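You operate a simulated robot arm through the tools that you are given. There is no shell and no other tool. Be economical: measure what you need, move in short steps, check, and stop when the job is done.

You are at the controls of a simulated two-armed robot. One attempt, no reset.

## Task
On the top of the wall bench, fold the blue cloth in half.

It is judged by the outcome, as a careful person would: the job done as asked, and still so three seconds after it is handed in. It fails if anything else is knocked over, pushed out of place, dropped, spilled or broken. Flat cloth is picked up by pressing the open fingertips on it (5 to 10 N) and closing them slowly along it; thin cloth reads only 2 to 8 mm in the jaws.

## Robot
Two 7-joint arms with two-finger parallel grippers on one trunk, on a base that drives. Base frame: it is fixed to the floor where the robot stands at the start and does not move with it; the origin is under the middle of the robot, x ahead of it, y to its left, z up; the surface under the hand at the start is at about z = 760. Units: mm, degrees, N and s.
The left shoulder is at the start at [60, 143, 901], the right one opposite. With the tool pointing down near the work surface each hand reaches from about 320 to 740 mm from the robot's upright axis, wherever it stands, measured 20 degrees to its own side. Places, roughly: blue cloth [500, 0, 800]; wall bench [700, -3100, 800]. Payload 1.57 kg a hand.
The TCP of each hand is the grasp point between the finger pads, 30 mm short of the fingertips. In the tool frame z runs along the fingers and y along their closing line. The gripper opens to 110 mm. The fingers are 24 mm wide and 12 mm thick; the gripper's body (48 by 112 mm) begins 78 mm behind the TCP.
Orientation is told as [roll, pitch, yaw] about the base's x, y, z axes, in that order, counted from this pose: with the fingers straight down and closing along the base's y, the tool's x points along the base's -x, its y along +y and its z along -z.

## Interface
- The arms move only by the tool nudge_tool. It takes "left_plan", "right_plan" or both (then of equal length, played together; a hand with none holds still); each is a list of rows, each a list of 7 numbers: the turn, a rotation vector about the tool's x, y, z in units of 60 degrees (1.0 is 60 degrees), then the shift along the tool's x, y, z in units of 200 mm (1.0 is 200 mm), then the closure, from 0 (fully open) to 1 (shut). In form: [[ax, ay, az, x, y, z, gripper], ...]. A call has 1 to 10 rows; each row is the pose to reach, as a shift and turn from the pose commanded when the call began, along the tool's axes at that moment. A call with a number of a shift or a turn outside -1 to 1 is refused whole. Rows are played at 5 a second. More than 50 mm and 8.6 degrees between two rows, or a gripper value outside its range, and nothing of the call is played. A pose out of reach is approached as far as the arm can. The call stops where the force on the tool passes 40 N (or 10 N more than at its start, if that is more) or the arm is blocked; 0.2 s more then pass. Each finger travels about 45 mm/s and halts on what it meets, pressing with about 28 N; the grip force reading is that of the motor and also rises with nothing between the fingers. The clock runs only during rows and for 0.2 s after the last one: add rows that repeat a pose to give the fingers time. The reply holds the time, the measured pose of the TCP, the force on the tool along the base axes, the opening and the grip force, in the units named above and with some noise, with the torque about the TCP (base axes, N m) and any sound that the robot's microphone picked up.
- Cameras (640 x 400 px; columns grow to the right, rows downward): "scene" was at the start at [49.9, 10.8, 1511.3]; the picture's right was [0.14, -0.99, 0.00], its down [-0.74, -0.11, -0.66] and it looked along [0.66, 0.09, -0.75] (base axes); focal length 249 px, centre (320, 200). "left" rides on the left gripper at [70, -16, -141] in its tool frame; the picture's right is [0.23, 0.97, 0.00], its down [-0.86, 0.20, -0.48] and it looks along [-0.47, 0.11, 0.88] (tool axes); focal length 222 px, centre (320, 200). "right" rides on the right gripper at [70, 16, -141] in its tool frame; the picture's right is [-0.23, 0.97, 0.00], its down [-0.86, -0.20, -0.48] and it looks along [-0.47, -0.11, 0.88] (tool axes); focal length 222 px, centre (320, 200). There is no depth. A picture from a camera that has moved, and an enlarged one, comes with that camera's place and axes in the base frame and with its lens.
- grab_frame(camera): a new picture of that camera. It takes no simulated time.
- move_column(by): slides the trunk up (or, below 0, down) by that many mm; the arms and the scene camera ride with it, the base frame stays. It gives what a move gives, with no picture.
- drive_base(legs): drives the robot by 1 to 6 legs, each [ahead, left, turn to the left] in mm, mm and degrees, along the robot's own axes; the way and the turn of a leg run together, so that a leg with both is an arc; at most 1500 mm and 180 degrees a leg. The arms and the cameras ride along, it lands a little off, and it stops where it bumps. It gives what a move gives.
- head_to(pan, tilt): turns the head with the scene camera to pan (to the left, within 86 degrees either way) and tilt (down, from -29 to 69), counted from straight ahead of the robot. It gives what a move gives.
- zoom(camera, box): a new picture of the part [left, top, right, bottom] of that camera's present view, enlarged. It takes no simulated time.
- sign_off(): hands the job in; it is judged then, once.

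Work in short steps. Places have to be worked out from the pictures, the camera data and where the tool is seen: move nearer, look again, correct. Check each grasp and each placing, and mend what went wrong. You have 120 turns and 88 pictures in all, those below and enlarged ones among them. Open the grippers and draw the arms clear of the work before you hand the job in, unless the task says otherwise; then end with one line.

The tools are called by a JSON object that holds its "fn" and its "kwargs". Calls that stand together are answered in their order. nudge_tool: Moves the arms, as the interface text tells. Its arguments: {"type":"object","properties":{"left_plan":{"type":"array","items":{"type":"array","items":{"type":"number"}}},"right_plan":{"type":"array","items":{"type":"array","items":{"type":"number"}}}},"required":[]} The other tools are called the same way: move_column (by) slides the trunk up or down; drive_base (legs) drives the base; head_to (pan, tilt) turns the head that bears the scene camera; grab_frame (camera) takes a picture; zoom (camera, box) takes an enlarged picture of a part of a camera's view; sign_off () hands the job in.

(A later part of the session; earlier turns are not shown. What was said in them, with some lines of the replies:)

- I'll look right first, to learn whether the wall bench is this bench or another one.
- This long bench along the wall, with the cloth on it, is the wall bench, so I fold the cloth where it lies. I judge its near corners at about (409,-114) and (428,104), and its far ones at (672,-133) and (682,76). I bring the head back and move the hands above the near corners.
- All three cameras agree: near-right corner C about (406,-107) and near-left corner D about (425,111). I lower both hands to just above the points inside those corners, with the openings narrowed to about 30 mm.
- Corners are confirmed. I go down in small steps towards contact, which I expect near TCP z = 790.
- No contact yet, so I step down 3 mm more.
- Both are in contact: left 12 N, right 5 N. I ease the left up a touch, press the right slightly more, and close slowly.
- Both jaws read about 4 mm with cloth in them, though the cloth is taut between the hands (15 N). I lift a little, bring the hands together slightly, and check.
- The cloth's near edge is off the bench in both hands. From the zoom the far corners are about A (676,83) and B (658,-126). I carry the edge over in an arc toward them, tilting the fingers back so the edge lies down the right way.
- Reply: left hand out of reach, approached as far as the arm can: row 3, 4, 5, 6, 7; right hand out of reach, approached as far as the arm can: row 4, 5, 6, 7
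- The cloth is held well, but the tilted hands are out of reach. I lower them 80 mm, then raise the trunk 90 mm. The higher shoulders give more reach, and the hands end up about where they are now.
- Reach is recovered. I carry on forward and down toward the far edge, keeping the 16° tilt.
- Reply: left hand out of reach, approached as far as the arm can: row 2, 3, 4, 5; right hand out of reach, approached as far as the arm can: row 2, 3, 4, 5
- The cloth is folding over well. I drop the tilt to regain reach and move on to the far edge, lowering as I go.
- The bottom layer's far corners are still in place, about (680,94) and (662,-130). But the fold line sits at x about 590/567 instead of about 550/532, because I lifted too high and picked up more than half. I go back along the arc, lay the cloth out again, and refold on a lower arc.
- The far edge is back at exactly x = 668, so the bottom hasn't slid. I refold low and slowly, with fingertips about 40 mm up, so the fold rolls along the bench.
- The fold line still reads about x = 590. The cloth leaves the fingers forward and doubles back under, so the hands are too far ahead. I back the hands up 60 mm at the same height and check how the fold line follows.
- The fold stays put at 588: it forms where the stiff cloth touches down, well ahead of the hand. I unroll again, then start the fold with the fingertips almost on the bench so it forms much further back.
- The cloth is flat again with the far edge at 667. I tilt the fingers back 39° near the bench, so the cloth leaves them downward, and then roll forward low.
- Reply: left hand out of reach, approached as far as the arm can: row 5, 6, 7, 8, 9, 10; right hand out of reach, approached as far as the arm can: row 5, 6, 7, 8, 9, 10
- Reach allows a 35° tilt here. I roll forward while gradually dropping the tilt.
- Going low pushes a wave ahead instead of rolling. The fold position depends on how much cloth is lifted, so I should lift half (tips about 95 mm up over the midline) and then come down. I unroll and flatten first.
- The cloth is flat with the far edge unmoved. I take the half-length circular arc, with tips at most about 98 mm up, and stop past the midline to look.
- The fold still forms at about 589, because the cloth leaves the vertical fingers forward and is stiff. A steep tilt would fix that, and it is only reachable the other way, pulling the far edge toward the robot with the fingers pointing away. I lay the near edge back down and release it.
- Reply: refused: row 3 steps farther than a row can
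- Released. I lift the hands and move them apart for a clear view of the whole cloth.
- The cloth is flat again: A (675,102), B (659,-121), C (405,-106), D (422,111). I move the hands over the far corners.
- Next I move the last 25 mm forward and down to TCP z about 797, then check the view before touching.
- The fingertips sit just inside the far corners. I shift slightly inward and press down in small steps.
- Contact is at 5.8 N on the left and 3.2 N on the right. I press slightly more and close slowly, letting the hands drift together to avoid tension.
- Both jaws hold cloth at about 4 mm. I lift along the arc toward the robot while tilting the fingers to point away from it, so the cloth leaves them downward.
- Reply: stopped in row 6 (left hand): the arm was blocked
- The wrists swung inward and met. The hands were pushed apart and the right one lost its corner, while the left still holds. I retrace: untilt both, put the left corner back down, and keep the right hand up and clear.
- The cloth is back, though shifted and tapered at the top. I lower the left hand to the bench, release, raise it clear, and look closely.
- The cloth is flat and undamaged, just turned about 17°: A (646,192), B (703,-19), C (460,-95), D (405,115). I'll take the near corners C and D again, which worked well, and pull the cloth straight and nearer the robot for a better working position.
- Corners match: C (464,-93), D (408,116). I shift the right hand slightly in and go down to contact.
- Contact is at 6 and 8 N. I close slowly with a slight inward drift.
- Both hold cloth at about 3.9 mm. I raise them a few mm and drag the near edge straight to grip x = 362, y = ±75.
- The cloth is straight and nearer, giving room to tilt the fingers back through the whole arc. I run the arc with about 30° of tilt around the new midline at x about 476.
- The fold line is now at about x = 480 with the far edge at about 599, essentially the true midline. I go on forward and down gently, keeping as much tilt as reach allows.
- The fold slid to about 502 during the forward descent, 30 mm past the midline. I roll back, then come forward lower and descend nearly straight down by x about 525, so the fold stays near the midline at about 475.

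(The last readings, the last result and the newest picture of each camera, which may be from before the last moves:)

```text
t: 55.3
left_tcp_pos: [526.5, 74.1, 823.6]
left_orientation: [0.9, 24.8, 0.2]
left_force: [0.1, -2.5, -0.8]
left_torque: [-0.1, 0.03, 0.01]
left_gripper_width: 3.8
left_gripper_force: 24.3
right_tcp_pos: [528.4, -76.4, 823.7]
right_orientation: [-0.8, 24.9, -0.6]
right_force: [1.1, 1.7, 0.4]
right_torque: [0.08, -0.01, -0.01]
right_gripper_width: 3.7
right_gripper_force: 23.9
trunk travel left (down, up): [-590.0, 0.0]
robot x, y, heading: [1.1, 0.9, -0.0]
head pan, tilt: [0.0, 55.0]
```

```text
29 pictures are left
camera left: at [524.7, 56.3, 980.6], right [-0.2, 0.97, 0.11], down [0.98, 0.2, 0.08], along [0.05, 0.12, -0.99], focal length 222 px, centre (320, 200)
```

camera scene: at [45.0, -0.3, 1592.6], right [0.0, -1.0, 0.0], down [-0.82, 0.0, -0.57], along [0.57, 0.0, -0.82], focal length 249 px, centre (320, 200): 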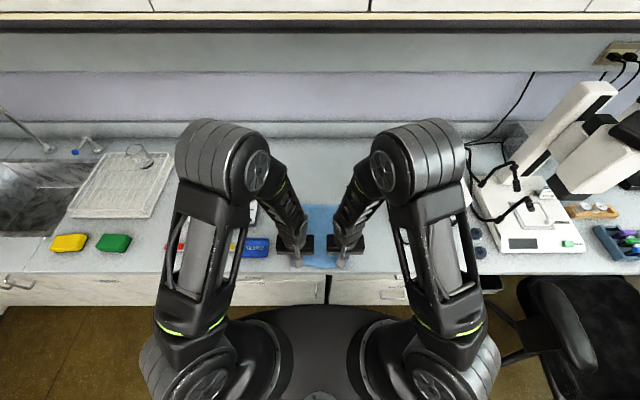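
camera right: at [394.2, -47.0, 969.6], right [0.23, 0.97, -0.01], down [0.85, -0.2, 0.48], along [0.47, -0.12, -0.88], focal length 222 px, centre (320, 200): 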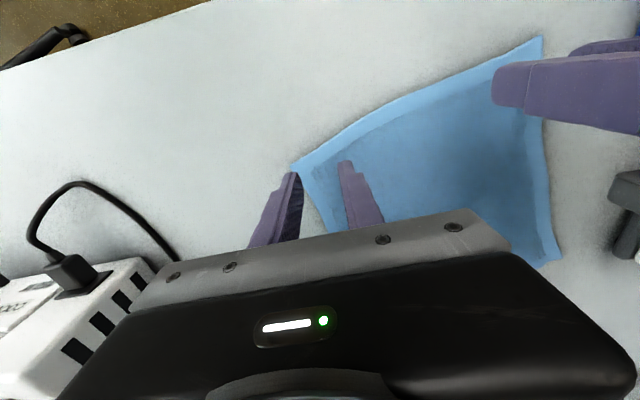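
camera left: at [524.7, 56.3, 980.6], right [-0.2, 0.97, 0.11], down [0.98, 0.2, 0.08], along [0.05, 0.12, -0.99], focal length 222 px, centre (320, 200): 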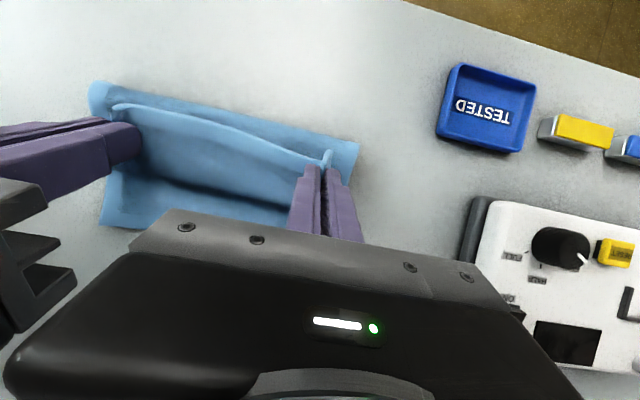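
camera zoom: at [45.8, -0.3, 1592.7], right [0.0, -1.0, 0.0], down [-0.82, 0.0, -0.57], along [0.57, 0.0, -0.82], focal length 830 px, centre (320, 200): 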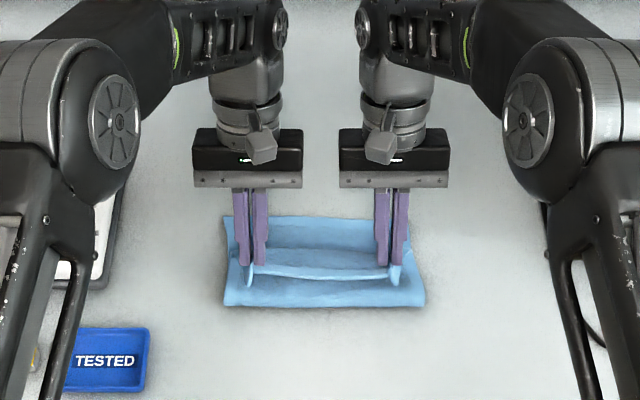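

The fold line is at about x = 475 with the far edge at about 598, which is half. I nudge the hands slightly forward, release, withdraw upward, and see how the flap falls.

{"fn": "nudge_tool", "kwargs": {"left_plan": [[0, 0, 0, -0.04, 0, -0.01, 1], [0, 0, 0, -0.074, 0, -0.018, 1], [0, 0, 0, -0.074, 0, -0.018, 0.85], [0, 0, 0, -0.074, 0, -0.018, 0.7], [0, 0, 0, -0.074, 0, -0.018, 0.6], [0, 0, 0, -0.074, 0, -0.1, 0.6], [0, 0, 0, -0.074, 0.02, -0.3, 0.6], [0, 0, 0, -0.03, 0.1, -0.5, 0.6], [0, 0, 0, 0.1, 0.25, -0.55, 0.6]], "right_plan": [[0, 0, 0, -0.04, 0, -0.01, 1], [0, 0, 0, -0.074, 0, -0.018, 1], [0, 0, 0, -0.074, 0, -0.018, 0.85], [0, 0, 0, -0.074, 0, -0.018, 0.7], [0, 0, 0, -0.074, 0, -0.018, 0.6], [0, 0, 0, -0.074, 0, -0.1, 0.6], [0, 0, 0, -0.074, -0.02, -0.3, 0.6], [0, 0, 0, -0.03, -0.1, -0.5, 0.6], [0, 0, 0, 0.1, -0.25, -0.55, 0.6]]}}

{"fn": "zoom", "kwargs": {"camera": "scene", "box": [224, 140, 416, 260]}}

```text
t: 57.3
left_tcp_pos: [546.0, 78.4, 838.7]
left_orientation: [0.9, 25.0, 0.2]
left_force: [-0.1, 0.0, 0.1]
left_torque: [0.0, 0.04, 0.0]
left_gripper_width: 43.9
left_gripper_force: 0.0
left hand out of reach, approached as far as the arm can: row 6, 7, 8, 9
right_tcp_pos: [547.4, -81.0, 837.7]
right_orientation: [-0.8, 25.0, -0.6]
right_force: [0.0, -0.2, 0.2]
right_torque: [0.0, 0.0, 0.01]
right_gripper_width: 44.2
right_gripper_force: 0.1
right hand out of reach, approached as far as the arm can: row 6, 7, 8, 9
trunk travel left (down, up): [-590.0, 0.0]
robot x, y, heading: [0.3, -0.2, -0.2]
head pan, tilt: [0.0, 55.0]
```

```text
3.33 times, centred on (320, 200) of scene
camera zoom: at [45.4, -0.1, 1592.6], right [0.0, -1.0, 0.0], down [-0.82, 0.0, -0.57], along [0.57, 0.0, -0.82], focal length 830 px, centre (320, 200)
```

zoom: 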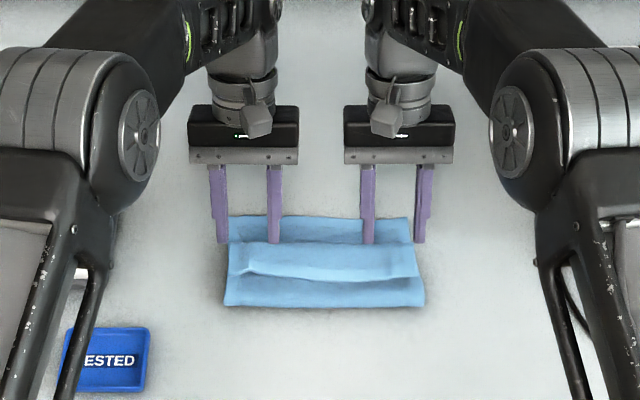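

The fold held at x = 475, and the top layer's end lies doubled back as a flap: bend at about 551, edge at about 501. I bring the closed fingers in front of the flap edge to push it over forward, and look from close first.

{"fn": "nudge_tool", "kwargs": {"left_plan": [[0, -0.1, 0, 0.075, 0, -0.1, 0.8], [0, -0.22, 0, 0.2, -0.03, -0.08, 1], [0, -0.34, 0, 0.33, -0.06, -0.04, 1], [0, -0.417, 0, 0.45, -0.09, 0.03, 1], [0, -0.417, 0, 0.45, -0.09, 0.03, 1]], "right_plan": [[0, -0.1, 0, 0.075, 0, -0.1, 0.8], [0, -0.22, 0, 0.2, 0.03, -0.08, 1], [0, -0.34, 0, 0.33, 0.06, -0.04, 1], [0, -0.417, 0, 0.45, 0.09, 0.03, 1], [0, -0.417, 0, 0.45, 0.09, 0.03, 1]]}}

{"fn": "grab_frame", "kwargs": {"camera": "right"}}

{"fn": "grab_frame", "kwargs": {"camera": "left"}}

```text
t: 58.5
left_tcp_pos: [461.8, 60.9, 871.9]
left_orientation: [0.8, -0.2, -0.1]
left_force: [0.7, -0.7, -0.4]
left_torque: [0.02, 0.02, 0.03]
left_gripper_width: 0.0
left_gripper_force: 21.1
right_tcp_pos: [460.0, -61.0, 871.3]
right_orientation: [-0.7, -0.1, -0.3]
right_force: [0.5, -0.3, -0.9]
right_torque: [0.01, 0.0, -0.01]
right_gripper_width: 0.0
right_gripper_force: 21.5
trunk travel left (down, up): [-590.0, 0.0]
robot x, y, heading: [-0.5, -0.8, 0.3]
head pan, tilt: [0.0, 55.0]
```

```text
27 pictures are left
camera right: at [390.4, -43.3, 1013.4], right [0.23, 0.97, -0.01], down [0.85, -0.2, 0.48], along [0.47, -0.12, -0.88], focal length 222 px, centre (320, 200)
```

right: 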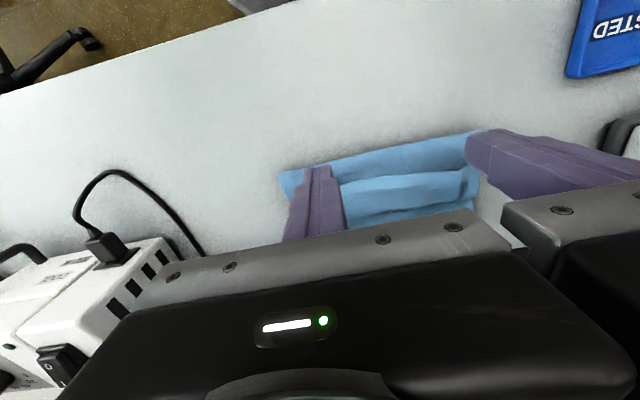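

```text
26 pictures are left
camera left: at [392.7, 44.1, 1012.8], right [-0.22, 0.97, 0.01], down [0.85, 0.19, 0.48], along [0.47, 0.12, -0.88], focal length 222 px, centre (320, 200)
```

left: 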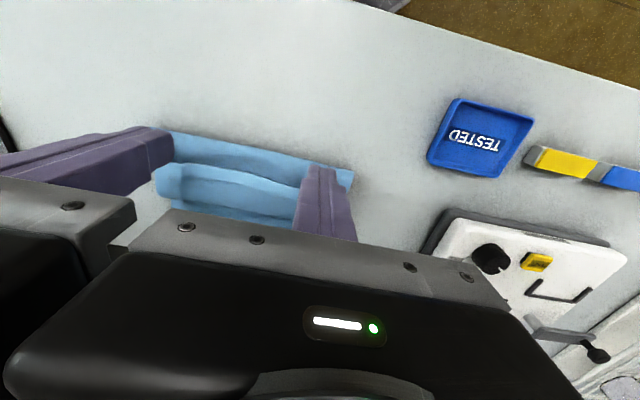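

The flap edge stands proud at x about 495. I go down just in front of it with both closed hands, tips a few mm above the layers.

{"fn": "nudge_tool", "kwargs": {"left_plan": [[0, 0, 0, -0.06, 0, 0.1, 1], [0, 0, 0, -0.06, 0, 0.25, 1], [0, 0, 0, -0.06, 0, 0.35, 1], [0, 0, 0, -0.06, 0, 0.365, 1]], "right_plan": [[0, 0, 0, -0.06, 0, 0.1, 1], [0, 0, 0, -0.06, 0, 0.25, 1], [0, 0, 0, -0.06, 0, 0.35, 1], [0, 0, 0, -0.06, 0, 0.365, 1]]}}

{"fn": "zoom", "kwargs": {"camera": "scene", "box": [240, 160, 400, 260]}}

```text
t: 59.5
left_tcp_pos: [474.0, 62.9, 797.8]
left_orientation: [0.8, 0.0, -0.1]
left_force: [-0.4, 0.1, 0.6]
left_torque: [-0.01, -0.03, -0.01]
left_gripper_width: 0.2
left_gripper_force: 21.3
right_tcp_pos: [471.7, -62.2, 800.4]
right_orientation: [-0.8, -0.2, -0.4]
right_force: [-0.3, -0.1, 0.8]
right_torque: [-0.01, -0.01, 0.01]
right_gripper_width: 0.0
right_gripper_force: 21.2
trunk travel left (down, up): [-590.0, 0.0]
robot x, y, heading: [3.6, -0.4, -0.2]
head pan, tilt: [0.0, 55.0]
```

```text
4.00 times, centred on (320, 210) of scene
camera zoom: at [44.3, -0.3, 1592.7], right [0.0, -1.0, 0.0], down [-0.82, 0.0, -0.57], along [0.57, 0.0, -0.82], focal length 996 px, centre (320, 160)
```

zoom: 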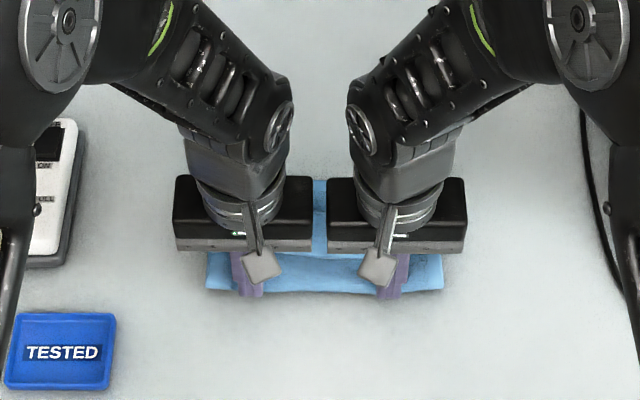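

No contact yet. I push slowly forward against the flap edge, rising a little as I go.

{"fn": "nudge_tool", "kwargs": {"left_plan": [[0, 0, 0, -0.06, 0, 0, 1], [0, 0, 0, -0.12, 0, 0, 1], [0, 0, 0, -0.18, 0, -0.01, 1], [0, 0, 0, -0.24, 0, -0.02, 1], [0, 0, 0, -0.3, 0, -0.03, 1], [0, 0, 0, -0.36, 0, -0.05, 1], [0, 0, 0, -0.42, 0, -0.06, 1], [0, 0, 0, -0.48, 0, -0.06, 1], [0, 0, 0, -0.54, 0, -0.06, 1]], "right_plan": [[0, 0, 0, -0.06, 0, 0, 1], [0, 0, 0, -0.12, 0, 0, 1], [0, 0, 0, -0.18, 0, -0.01, 1], [0, 0, 0, -0.24, 0, -0.02, 1], [0, 0, 0, -0.3, 0, -0.03, 1], [0, 0, 0, -0.36, 0, -0.05, 1], [0, 0, 0, -0.42, 0, -0.06, 1], [0, 0, 0, -0.48, 0, -0.06, 1], [0, 0, 0, -0.54, 0, -0.06, 1]]}}

{"fn": "zoom", "kwargs": {"camera": "scene", "box": [240, 150, 400, 250]}}

{"fn": "grab_frame", "kwargs": {"camera": "left"}}

```text
t: 61.5
left_tcp_pos: [582.1, 62.0, 810.6]
left_orientation: [0.9, 0.0, -0.1]
left_force: [0.7, 0.0, -0.2]
left_torque: [0.01, -0.02, 0.01]
left_gripper_width: 0.0
left_gripper_force: 20.7
right_tcp_pos: [578.4, -62.2, 811.6]
right_orientation: [-0.7, -0.1, -0.3]
right_force: [0.4, -0.1, -0.2]
right_torque: [0.02, 0.02, -0.04]
right_gripper_width: 0.0
right_gripper_force: 21.1
trunk travel left (down, up): [-590.0, 0.0]
robot x, y, heading: [0.3, 0.3, -0.1]
head pan, tilt: [0.0, 55.0]
```

```text
4.00 times, centred on (320, 200) of scene
camera zoom: at [45.2, -0.3, 1592.6], right [0.0, -1.0, 0.0], down [-0.82, 0.0, -0.57], along [0.57, 0.0, -0.82], focal length 996 px, centre (320, 200)
```

zoom: 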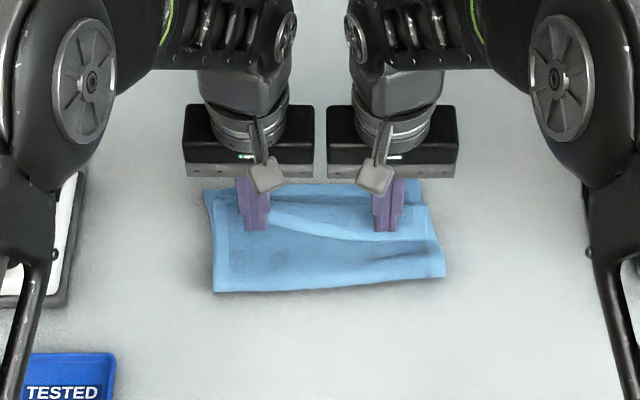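

```text
23 pictures are left
camera left: at [512.9, 44.4, 951.9], right [-0.22, 0.97, 0.01], down [0.85, 0.19, 0.48], along [0.47, 0.12, -0.88], focal length 222 px, centre (320, 200)
```

left: 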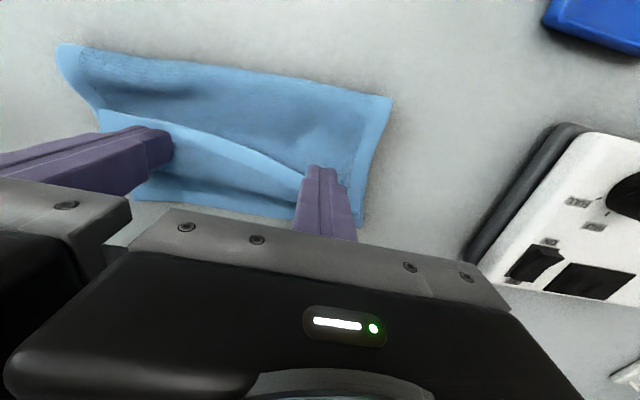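

The cloth moved. I lift the hands straight up and apart to see the real state.

{"fn": "nudge_tool", "kwargs": {"left_plan": [[0, 0, 0, 0, 0, -0.15, 1], [0, 0, 0, 0, 0.1, -0.35, 1], [0, 0, 0, 0.1, 0.25, -0.45, 0.9], [0, 0, 0, 0.2, 0.45, -0.5, 0.72], [0, 0, 0, 0.3, 0.65, -0.5, 0.72]], "right_plan": [[0, 0, 0, 0, 0, -0.15, 1], [0, 0, 0, 0, -0.1, -0.35, 1], [0, 0, 0, 0.1, -0.25, -0.45, 0.9], [0, 0, 0, 0.2, -0.4, -0.5, 0.72], [0, 0, 0, 0.3, -0.5, -0.5, 0.72]]}}

{"fn": "zoom", "kwargs": {"camera": "scene", "box": [240, 150, 400, 250]}}

```text
t: 62.7
left_tcp_pos: [522.3, 192.4, 912.1]
left_orientation: [0.9, -0.1, -0.2]
left_force: [0.7, 0.5, 1.0]
left_torque: [-0.02, -0.02, -0.02]
left_gripper_width: 31.0
left_gripper_force: 0.0
right_tcp_pos: [518.1, -159.7, 912.3]
right_orientation: [-0.7, -0.3, -0.2]
right_force: [-0.3, 0.0, 0.1]
right_torque: [0.01, -0.03, -0.02]
right_gripper_width: 30.6
right_gripper_force: 0.0
trunk travel left (down, up): [-590.0, 0.0]
robot x, y, heading: [2.3, 3.1, 0.2]
head pan, tilt: [0.0, 55.0]
```

```text
4.00 times, centred on (320, 200) of scene
camera zoom: at [43.6, 0.3, 1592.6], right [0.0, -1.0, 0.0], down [-0.82, 0.0, -0.57], along [0.57, 0.0, -0.82], focal length 996 px, centre (320, 200)
```

zoom: 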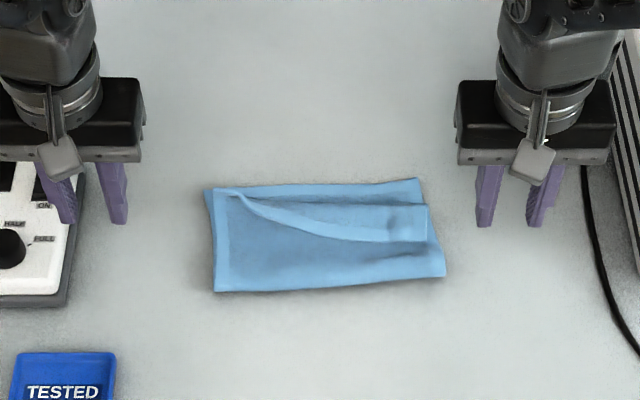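

The left half unfolded well: its corners are matched and the depth is about 121 mm. Only the right side still has a flap (bend at about x = 610, edge at about 564). I place the left hand as an anchor on the cloth and bring the closed right hand in front of the flap.

{"fn": "nudge_tool", "kwargs": {"left_plan": [[0, 0, 0, 0, -0.2, 0, 1], [0, 0, 0, -0.03, -0.4, 0, 1], [0, 0, 0, -0.065, -0.6, 0.1, 1], [0, 0, 0, -0.065, -0.72, 0.25, 1], [0, 0, 0, -0.065, -0.72, 0.45, 1], [0, 0, 0, -0.065, -0.72, 0.54, 1], [0, 0, 0, -0.065, -0.72, 0.54, 1]], "right_plan": [[0, 0, 0, 0, 0.1, 0, 1], [0, 0, 0, -0.05, 0.2, 0, 1], [0, 0, 0, -0.11, 0.3, 0.1, 1], [0, 0, 0, -0.11, 0.36, 0.25, 1], [0, 0, 0, -0.11, 0.36, 0.4, 1], [0, 0, 0, -0.11, 0.36, 0.41, 1], [0, 0, 0, -0.11, 0.36, 0.41, 1]]}}

{"fn": "grab_frame", "kwargs": {"camera": "right"}}

```text
t: 64.3
left_tcp_pos: [535.1, 48.5, 802.5]
left_orientation: [0.8, -0.1, -0.1]
left_force: [-0.2, 0.1, 0.0]
left_torque: [0.02, 0.0, 0.0]
left_gripper_width: 0.0
left_gripper_force: 21.4
right_tcp_pos: [542.3, -89.9, 830.0]
right_orientation: [-0.8, -0.1, -0.3]
right_force: [-0.2, 0.0, 0.2]
right_torque: [0.0, -0.03, 0.03]
right_gripper_width: 0.0
right_gripper_force: 21.1
trunk travel left (down, up): [-590.0, 0.0]
robot x, y, heading: [0.8, -2.5, 0.1]
head pan, tilt: [0.0, 55.0]
```

```text
21 pictures are left
camera right: at [471.8, -72.1, 971.2], right [0.23, 0.97, -0.01], down [0.85, -0.2, 0.48], along [0.47, -0.12, -0.88], focal length 222 px, centre (320, 200)
```

right: 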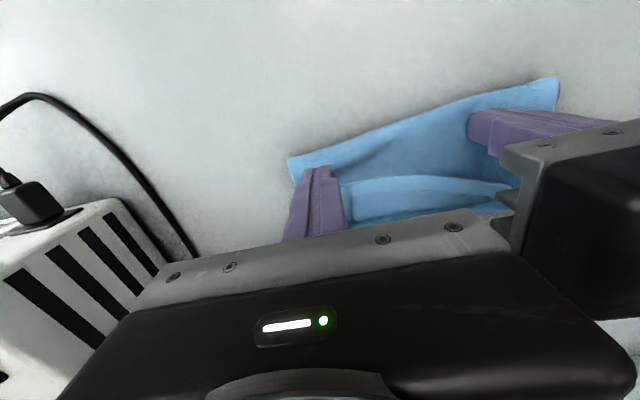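

The flap edge is at x about 564, ahead of the right finger front at 554. I press the left anchor down lightly and lower the right tips to just above the layers.

{"fn": "nudge_tool", "kwargs": {"left_plan": [[0, 0, 0, 0, 0, 0.02, 1], [0, 0, 0, 0, 0, 0.035, 1], [0, 0, 0, 0, 0, 0.035, 1]], "right_plan": [[0, 0, 0, 0.01, 0, 0.1, 1], [0, 0, 0, 0.01, 0, 0.165, 1], [0, 0, 0, 0.01, 0, 0.165, 1]]}}

```text
t: 65.1
left_tcp_pos: [534.7, 47.9, 797.5]
left_orientation: [0.8, -0.2, -0.1]
left_force: [0.0, -0.5, 4.3]
left_torque: [-0.03, 0.0, 0.01]
left_gripper_width: 0.0
left_gripper_force: 21.5
right_tcp_pos: [539.6, -92.0, 797.5]
right_orientation: [-0.8, -0.2, -0.3]
right_force: [0.5, -0.1, 4.0]
right_torque: [0.01, -0.03, 0.02]
right_gripper_width: 0.2
right_gripper_force: 21.3
trunk travel left (down, up): [-590.0, 0.0]
robot x, y, heading: [0.8, -0.8, -0.2]
head pan, tilt: [0.0, 55.0]
```

Both touch at about 4 N. With the left anchor pressing a bit more, the right hand rises 1.5 mm and sweeps forward, rising later.

{"fn": "nudge_tool", "kwargs": {"left_plan": [[0, 0, 0, 0, 0, 0.006, 1], [0, 0, 0, 0, 0, 0.006, 1], [0, 0, 0, 0, 0, 0.006, 1], [0, 0, 0, 0, 0, 0.006, 1], [0, 0, 0, 0, 0, 0.006, 1], [0, 0, 0, 0, 0, 0.006, 1], [0, 0, 0, 0, 0, 0.006, 1], [0, 0, 0, 0, 0, 0.006, 1], [0, 0, 0, 0, 0, 0.006, 1], [0, 0, 0, 0, 0, 0.006, 1]], "right_plan": [[0, 0, 0, -0.04, 0, -0.007, 1], [0, 0, 0, -0.1, 0, -0.007, 1], [0, 0, 0, -0.16, 0, -0.01, 1], [0, 0, 0, -0.22, 0, -0.015, 1], [0, 0, 0, -0.28, 0, -0.025, 1], [0, 0, 0, -0.34, 0, -0.04, 1], [0, 0, 0, -0.4, 0, -0.06, 1], [0, 0, 0, -0.46, 0, -0.08, 1], [0, 0, 0, -0.52, 0, -0.1, 1], [0, 0, 0, -0.52, 0, -0.25, 1]]}}

{"fn": "grab_frame", "kwargs": {"camera": "right"}}

```text
t: 67.3
left_tcp_pos: [533.6, 49.5, 796.3]
left_orientation: [0.8, -0.2, -0.2]
left_force: [0.8, -0.5, 13.8]
left_torque: [-0.01, 0.01, 0.02]
left_gripper_width: 0.0
left_gripper_force: 20.9
right_tcp_pos: [644.1, -91.6, 848.8]
right_orientation: [-0.6, -0.1, -0.2]
right_force: [-0.2, -0.8, -0.3]
right_torque: [0.01, 0.03, 0.02]
right_gripper_width: 0.0
right_gripper_force: 21.3
trunk travel left (down, up): [-590.0, 0.0]
robot x, y, heading: [1.2, 1.3, -0.1]
head pan, tilt: [0.0, 55.0]
```

```text
20 pictures are left
camera right: at [573.2, -72.2, 989.6], right [0.23, 0.97, -0.01], down [0.85, -0.2, 0.48], along [0.47, -0.12, -0.88], focal length 222 px, centre (320, 200)
```

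right: 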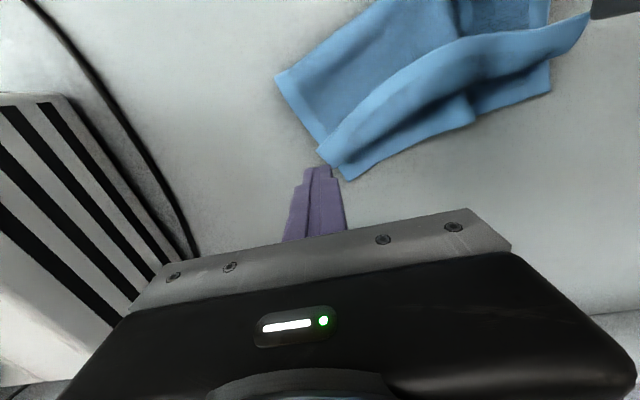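

The cloth pivoted about the anchor. I raise both hands and look from above.

{"fn": "nudge_tool", "kwargs": {"left_plan": [[0, 0, 0, 0, 0, -0.15, 1], [0, 0, 0, 0, 0.1, -0.35, 1], [0, 0, 0, 0, 0.3, -0.45, 1], [0, 0, 0, 0, 0.5, -0.5, 0.9], [0, 0, 0, 0, 0.7, -0.5, 0.72]], "right_plan": [[0, 0, 0, 0, 0, -0.1, 1], [0, 0, 0, 0.1, -0.1, -0.25, 1], [0, 0, 0, 0.3, -0.2, -0.3, 1], [0, 0, 0, 0.5, -0.3, -0.3, 0.9], [0, 0, 0, 0.6, -0.35, -0.3, 0.72]]}}

{"fn": "zoom", "kwargs": {"camera": "scene", "box": [240, 150, 400, 250]}}

```text
t: 68.5
left_tcp_pos: [534.5, 189.3, 897.2]
left_orientation: [0.7, -0.1, -0.2]
left_force: [-0.4, 0.1, 1.1]
left_torque: [0.0, -0.01, 0.0]
left_gripper_width: 31.1
left_gripper_force: 0.0
right_tcp_pos: [522.9, -158.2, 909.5]
right_orientation: [-0.8, -0.2, -0.2]
right_force: [-0.6, 1.0, -0.3]
right_torque: [-0.02, -0.02, -0.01]
right_gripper_width: 30.8
right_gripper_force: 0.1
trunk travel left (down, up): [-590.0, 0.0]
robot x, y, heading: [-2.5, -2.7, 0.0]
head pan, tilt: [0.0, 55.0]
```

```text
4.00 times, centred on (320, 200) of scene
camera zoom: at [44.5, 0.6, 1592.6], right [0.0, -1.0, 0.0], down [-0.82, 0.0, -0.57], along [0.57, 0.0, -0.82], focal length 996 px, centre (320, 200)
```

zoom: 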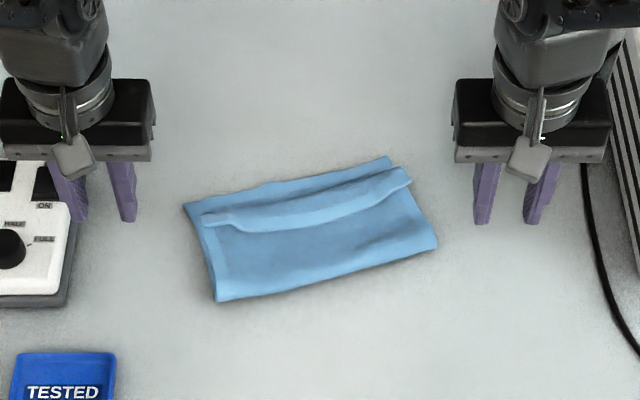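

The fold is still half (depth about 120 mm both sides), now with a narrow flap (about 22 mm) along the top edge, and the cloth is turned about 16°. I repeat the two-handed sweep that worked, this time low on both hands and along the cloth's own direction. First I position the hands.

{"fn": "nudge_tool", "kwargs": {"left_plan": [[0, 0, 0, 0, -0.2, 0, 1], [0, 0, 0, -0.05, -0.4, 0, 1], [0, 0, 0, -0.125, -0.55, 0.1, 1], [0, 0, 0, -0.125, -0.62, 0.3, 1], [0, 0, 0, -0.125, -0.62, 0.44, 1], [0, 0, 0, -0.125, -0.62, 0.485, 1], [0, 0, 0, -0.125, -0.62, 0.485, 1]], "right_plan": [[0, 0, 0, -0.05, 0.15, 0, 1], [0, 0, 0, -0.15, 0.3, 0, 1], [0, 0, 0, -0.25, 0.42, 0.1, 1], [0, 0, 0, -0.345, 0.49, 0.3, 1], [0, 0, 0, -0.345, 0.49, 0.5, 1], [0, 0, 0, -0.345, 0.49, 0.545, 1], [0, 0, 0, -0.345, 0.49, 0.545, 1]]}}

{"fn": "grab_frame", "kwargs": {"camera": "right"}}

{"fn": "grab_frame", "kwargs": {"camera": "left"}}

```text
t: 70.1
left_tcp_pos: [559.9, 64.5, 798.2]
left_orientation: [0.8, -0.2, 0.0]
left_force: [0.6, 0.5, 2.7]
left_torque: [-0.01, -0.03, -0.02]
left_gripper_width: 0.0
left_gripper_force: 21.5
right_tcp_pos: [593.7, -62.6, 798.0]
right_orientation: [-0.7, -0.2, -0.2]
right_force: [0.4, 1.7, 1.4]
right_torque: [0.02, -0.04, -0.02]
right_gripper_width: 0.3
right_gripper_force: 20.8
trunk travel left (down, up): [-590.0, 0.0]
robot x, y, heading: [2.0, -1.0, -0.2]
head pan, tilt: [0.0, 55.0]
```

```text
18 pictures are left
camera right: at [522.4, -44.2, 938.9], right [0.23, 0.97, -0.01], down [0.85, -0.2, 0.48], along [0.47, -0.12, -0.88], focal length 222 px, centre (320, 200)
```

right: 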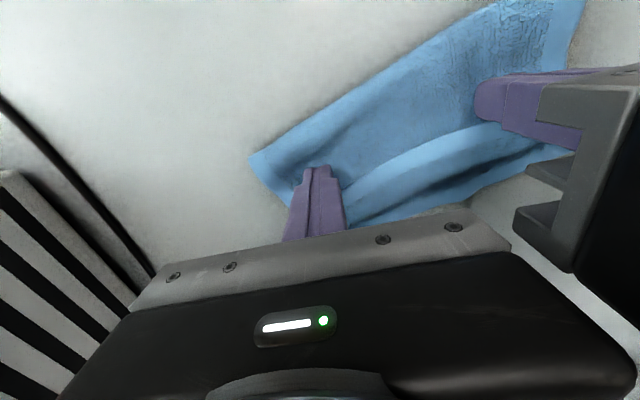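

```text
17 pictures are left
camera left: at [490.8, 47.0, 938.7], right [-0.22, 0.97, 0.01], down [0.85, 0.19, 0.48], along [0.47, 0.12, -0.88], focal length 222 px, centre (320, 200)
```

left: 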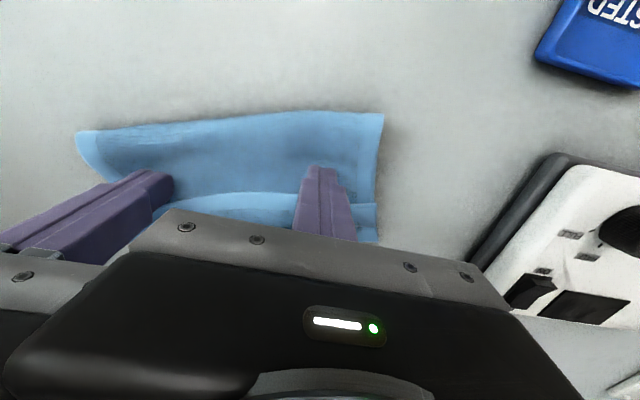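

The fingers are on the middle layer right at the flap edge. I sweep along (+0.95, +0.3) for about 80 mm, staying low and rising only at the end.

{"fn": "nudge_tool", "kwargs": {"left_plan": [[0, 0, 0, -0.05, 0.015, -0.005, 1], [0, 0, 0, -0.1, 0.03, -0.005, 1], [0, 0, 0, -0.15, 0.045, -0.005, 1], [0, 0, 0, -0.2, 0.06, -0.01, 1], [0, 0, 0, -0.25, 0.075, -0.02, 1], [0, 0, 0, -0.3, 0.09, -0.03, 1], [0, 0, 0, -0.35, 0.105, -0.05, 1], [0, 0, 0, -0.4, 0.12, -0.07, 1], [0, 0, 0, -0.44, 0.13, -0.1, 1], [0, 0, 0, -0.46, 0.13, -0.3, 1]], "right_plan": [[0, 0, 0, -0.05, 0.015, -0.005, 1], [0, 0, 0, -0.1, 0.03, -0.005, 1], [0, 0, 0, -0.15, 0.045, -0.005, 1], [0, 0, 0, -0.2, 0.06, -0.01, 1], [0, 0, 0, -0.25, 0.075, -0.02, 1], [0, 0, 0, -0.3, 0.09, -0.03, 1], [0, 0, 0, -0.35, 0.105, -0.05, 1], [0, 0, 0, -0.4, 0.12, -0.07, 1], [0, 0, 0, -0.44, 0.13, -0.1, 1], [0, 0, 0, -0.46, 0.13, -0.3, 1]]}}

{"fn": "zoom", "kwargs": {"camera": "scene", "box": [240, 140, 400, 240]}}

```text
t: 72.3
left_tcp_pos: [650.7, 90.7, 858.1]
left_orientation: [0.8, -0.1, -0.2]
left_force: [-0.3, -0.2, 0.5]
left_torque: [-0.02, -0.02, 0.02]
left_gripper_width: 0.2
left_gripper_force: 21.3
right_tcp_pos: [684.4, -36.3, 858.1]
right_orientation: [-0.8, -0.1, -0.3]
right_force: [0.2, -0.5, 0.3]
right_torque: [0.02, -0.02, 0.01]
right_gripper_width: 0.0
right_gripper_force: 21.6
trunk travel left (down, up): [-590.0, 0.0]
robot x, y, heading: [-1.2, -2.7, 0.1]
head pan, tilt: [0.0, 55.0]
```

```text
4.00 times, centred on (320, 190) of scene
camera zoom: at [43.2, -0.4, 1592.6], right [0.0, -1.0, 0.0], down [-0.82, 0.0, -0.57], along [0.57, 0.0, -0.82], focal length 996 px, centre (320, 240)
```

zoom: 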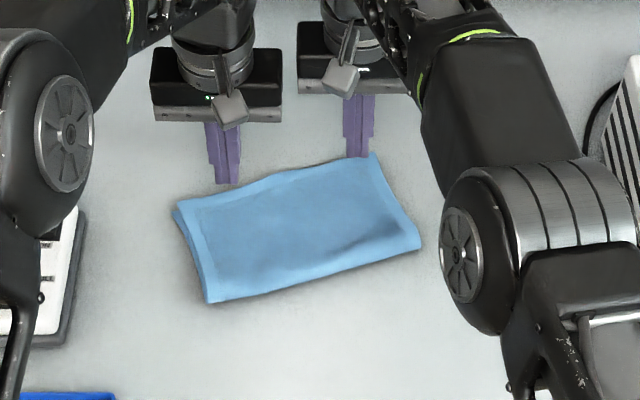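

The flap turned over fully and the cloth now looks neatly halved. I withdraw the hands up and aside for a final check.

{"fn": "nudge_tool", "kwargs": {"left_plan": [[0, 0, 0, 0, 0, -0.2, 1], [0, 0, 0, 0.1, 0.1, -0.35, 0.8], [0, 0, 0, 0.3, 0.25, -0.4, 0.5], [0, 0, 0, 0.5, 0.4, -0.4, 0], [0, 0, 0, 0.7, 0.55, -0.4, 0], [0, 0, 0, 0.85, 0.65, -0.4, 0], [0, 0, 0, 0.85, 0.65, -0.4, 0]], "right_plan": [[0, 0, 0, 0, 0, -0.2, 1], [0, 0, 0, 0.1, -0.15, -0.35, 0.8], [0, 0, 0, 0.27, -0.3, -0.4, 0.5], [0, 0, 0, 0.44, -0.45, -0.5, 0], [0, 0, 0, 0.6, -0.6, -0.55, 0], [0, 0, 0, 0.75, -0.75, -0.6, 0], [0, 0, 0, 0.75, -0.75, -0.6, 0]]}}

{"fn": "grab_frame", "kwargs": {"camera": "scene"}}

{"fn": "zoom", "kwargs": {"camera": "scene", "box": [260, 160, 380, 235]}}

```text
refused: row 3 steps farther than a row can; nothing moved
```

```text
15 pictures are left
camera scene: at [43.2, -0.4, 1592.6], right [0.0, -1.0, 0.0], down [-0.82, 0.0, -0.57], along [0.57, 0.0, -0.82], focal length 249 px, centre (320, 200)
```

scene: 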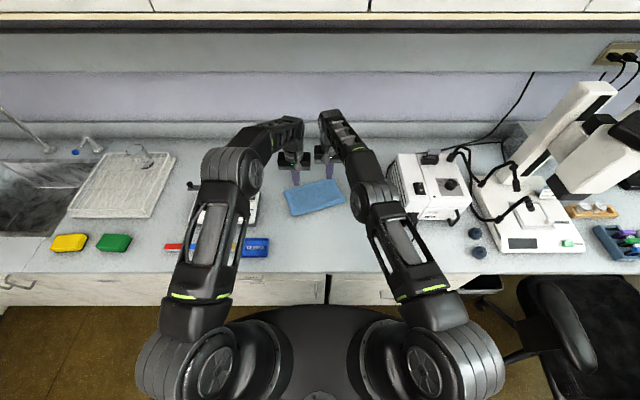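

```text
5.33 times, centred on (320, 198) of scene
camera zoom: at [43.2, -0.4, 1592.6], right [0.0, -1.0, 0.0], down [-0.82, 0.0, -0.57], along [0.57, 0.0, -0.82], focal length 1328 px, centre (320, 213)
```

zoom: 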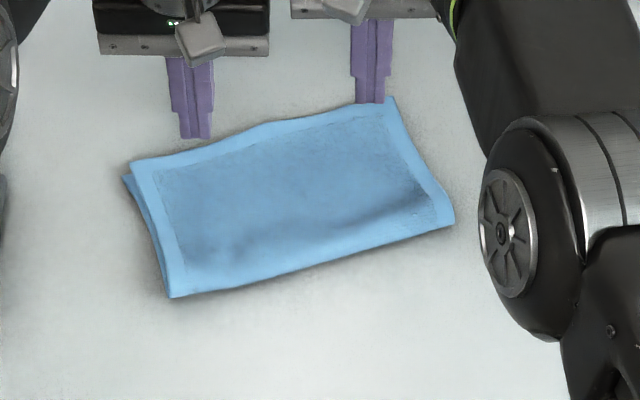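

The fold is clean, with the edges aligned to within about 10 mm. I retry the withdrawal with smaller steps.

{"fn": "nudge_tool", "kwargs": {"left_plan": [[0, 0, 0, 0, 0, -0.2, 1], [0, 0, 0, 0.1, 0.08, -0.35, 0.8], [0, 0, 0, 0.27, 0.15, -0.4, 0.5], [0, 0, 0, 0.44, 0.22, -0.4, 0.2], [0, 0, 0, 0.6, 0.3, -0.4, 0], [0, 0, 0, 0.75, 0.4, -0.4, 0], [0, 0, 0, 0.85, 0.5, -0.4, 0], [0, 0, 0, 0.85, 0.5, -0.4, 0]], "right_plan": [[0, 0, 0, 0, 0, -0.2, 1], [0, 0, 0, 0.1, -0.1, -0.35, 0.8], [0, 0, 0, 0.25, -0.22, -0.4, 0.5], [0, 0, 0, 0.4, -0.34, -0.45, 0.2], [0, 0, 0, 0.55, -0.46, -0.5, 0], [0, 0, 0, 0.7, -0.58, -0.5, 0], [0, 0, 0, 0.85, -0.7, -0.5, 0], [0, 0, 0, 0.85, -0.7, -0.5, 0]]}}

{"fn": "grab_frame", "kwargs": {"camera": "scene"}}

{"fn": "zoom", "kwargs": {"camera": "scene", "box": [260, 160, 380, 235]}}

```text
t: 74.1
left_tcp_pos: [481.3, 189.3, 938.8]
left_orientation: [0.8, -0.1, 0.0]
left_force: [0.1, -0.4, -0.1]
left_torque: [0.01, 0.0, 0.0]
left_gripper_width: 110.2
left_gripper_force: 0.0
right_tcp_pos: [512.5, -174.3, 959.9]
right_orientation: [-0.7, -0.1, -0.3]
right_force: [-0.3, 0.5, 0.1]
right_torque: [-0.05, -0.02, 0.03]
right_gripper_width: 110.1
right_gripper_force: 0.2
trunk travel left (down, up): [-590.0, 0.0]
robot x, y, heading: [-2.3, -0.5, 0.2]
head pan, tilt: [0.0, 55.0]
```

```text
13 pictures are left
camera scene: at [45.6, -0.2, 1592.6], right [0.0, -1.0, 0.0], down [-0.82, 0.0, -0.57], along [0.57, 0.0, -0.82], focal length 249 px, centre (320, 200)
```

scene: 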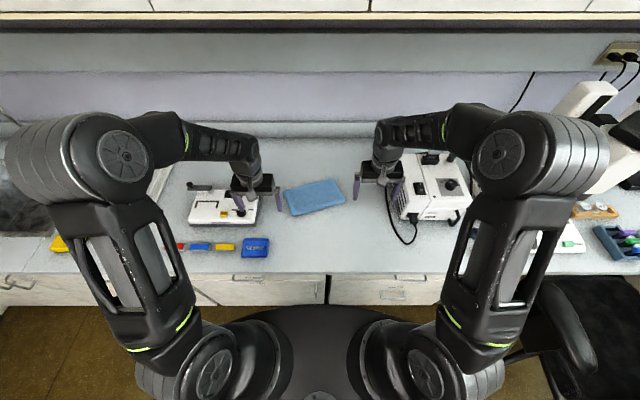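

```text
5.33 times, centred on (320, 198) of scene
camera zoom: at [45.6, -0.2, 1592.6], right [0.0, -1.0, 0.0], down [-0.82, 0.0, -0.57], along [0.57, 0.0, -0.82], focal length 1328 px, centre (320, 213)
```

zoom: 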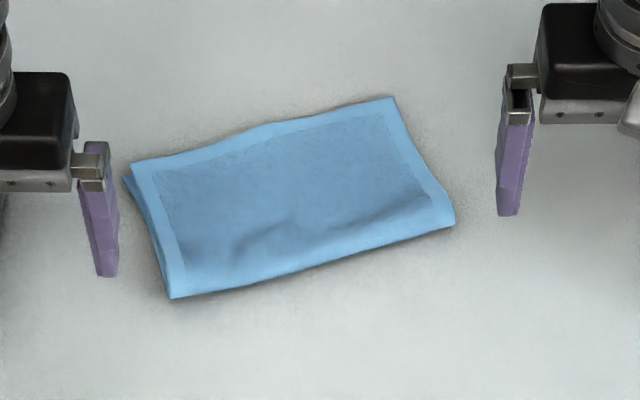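

The cloth lies folded in half with its edges matched, the hands are open and clear, and nothing else on the bench was disturbed. I hand it in.

{"fn": "sign_off", "kwargs": {}}

```text
The job is handed in.
```

The blue cloth is folded in half on the wall bench, with its edges matched to within about 10 mm; it ended up turned about 16° from straight.
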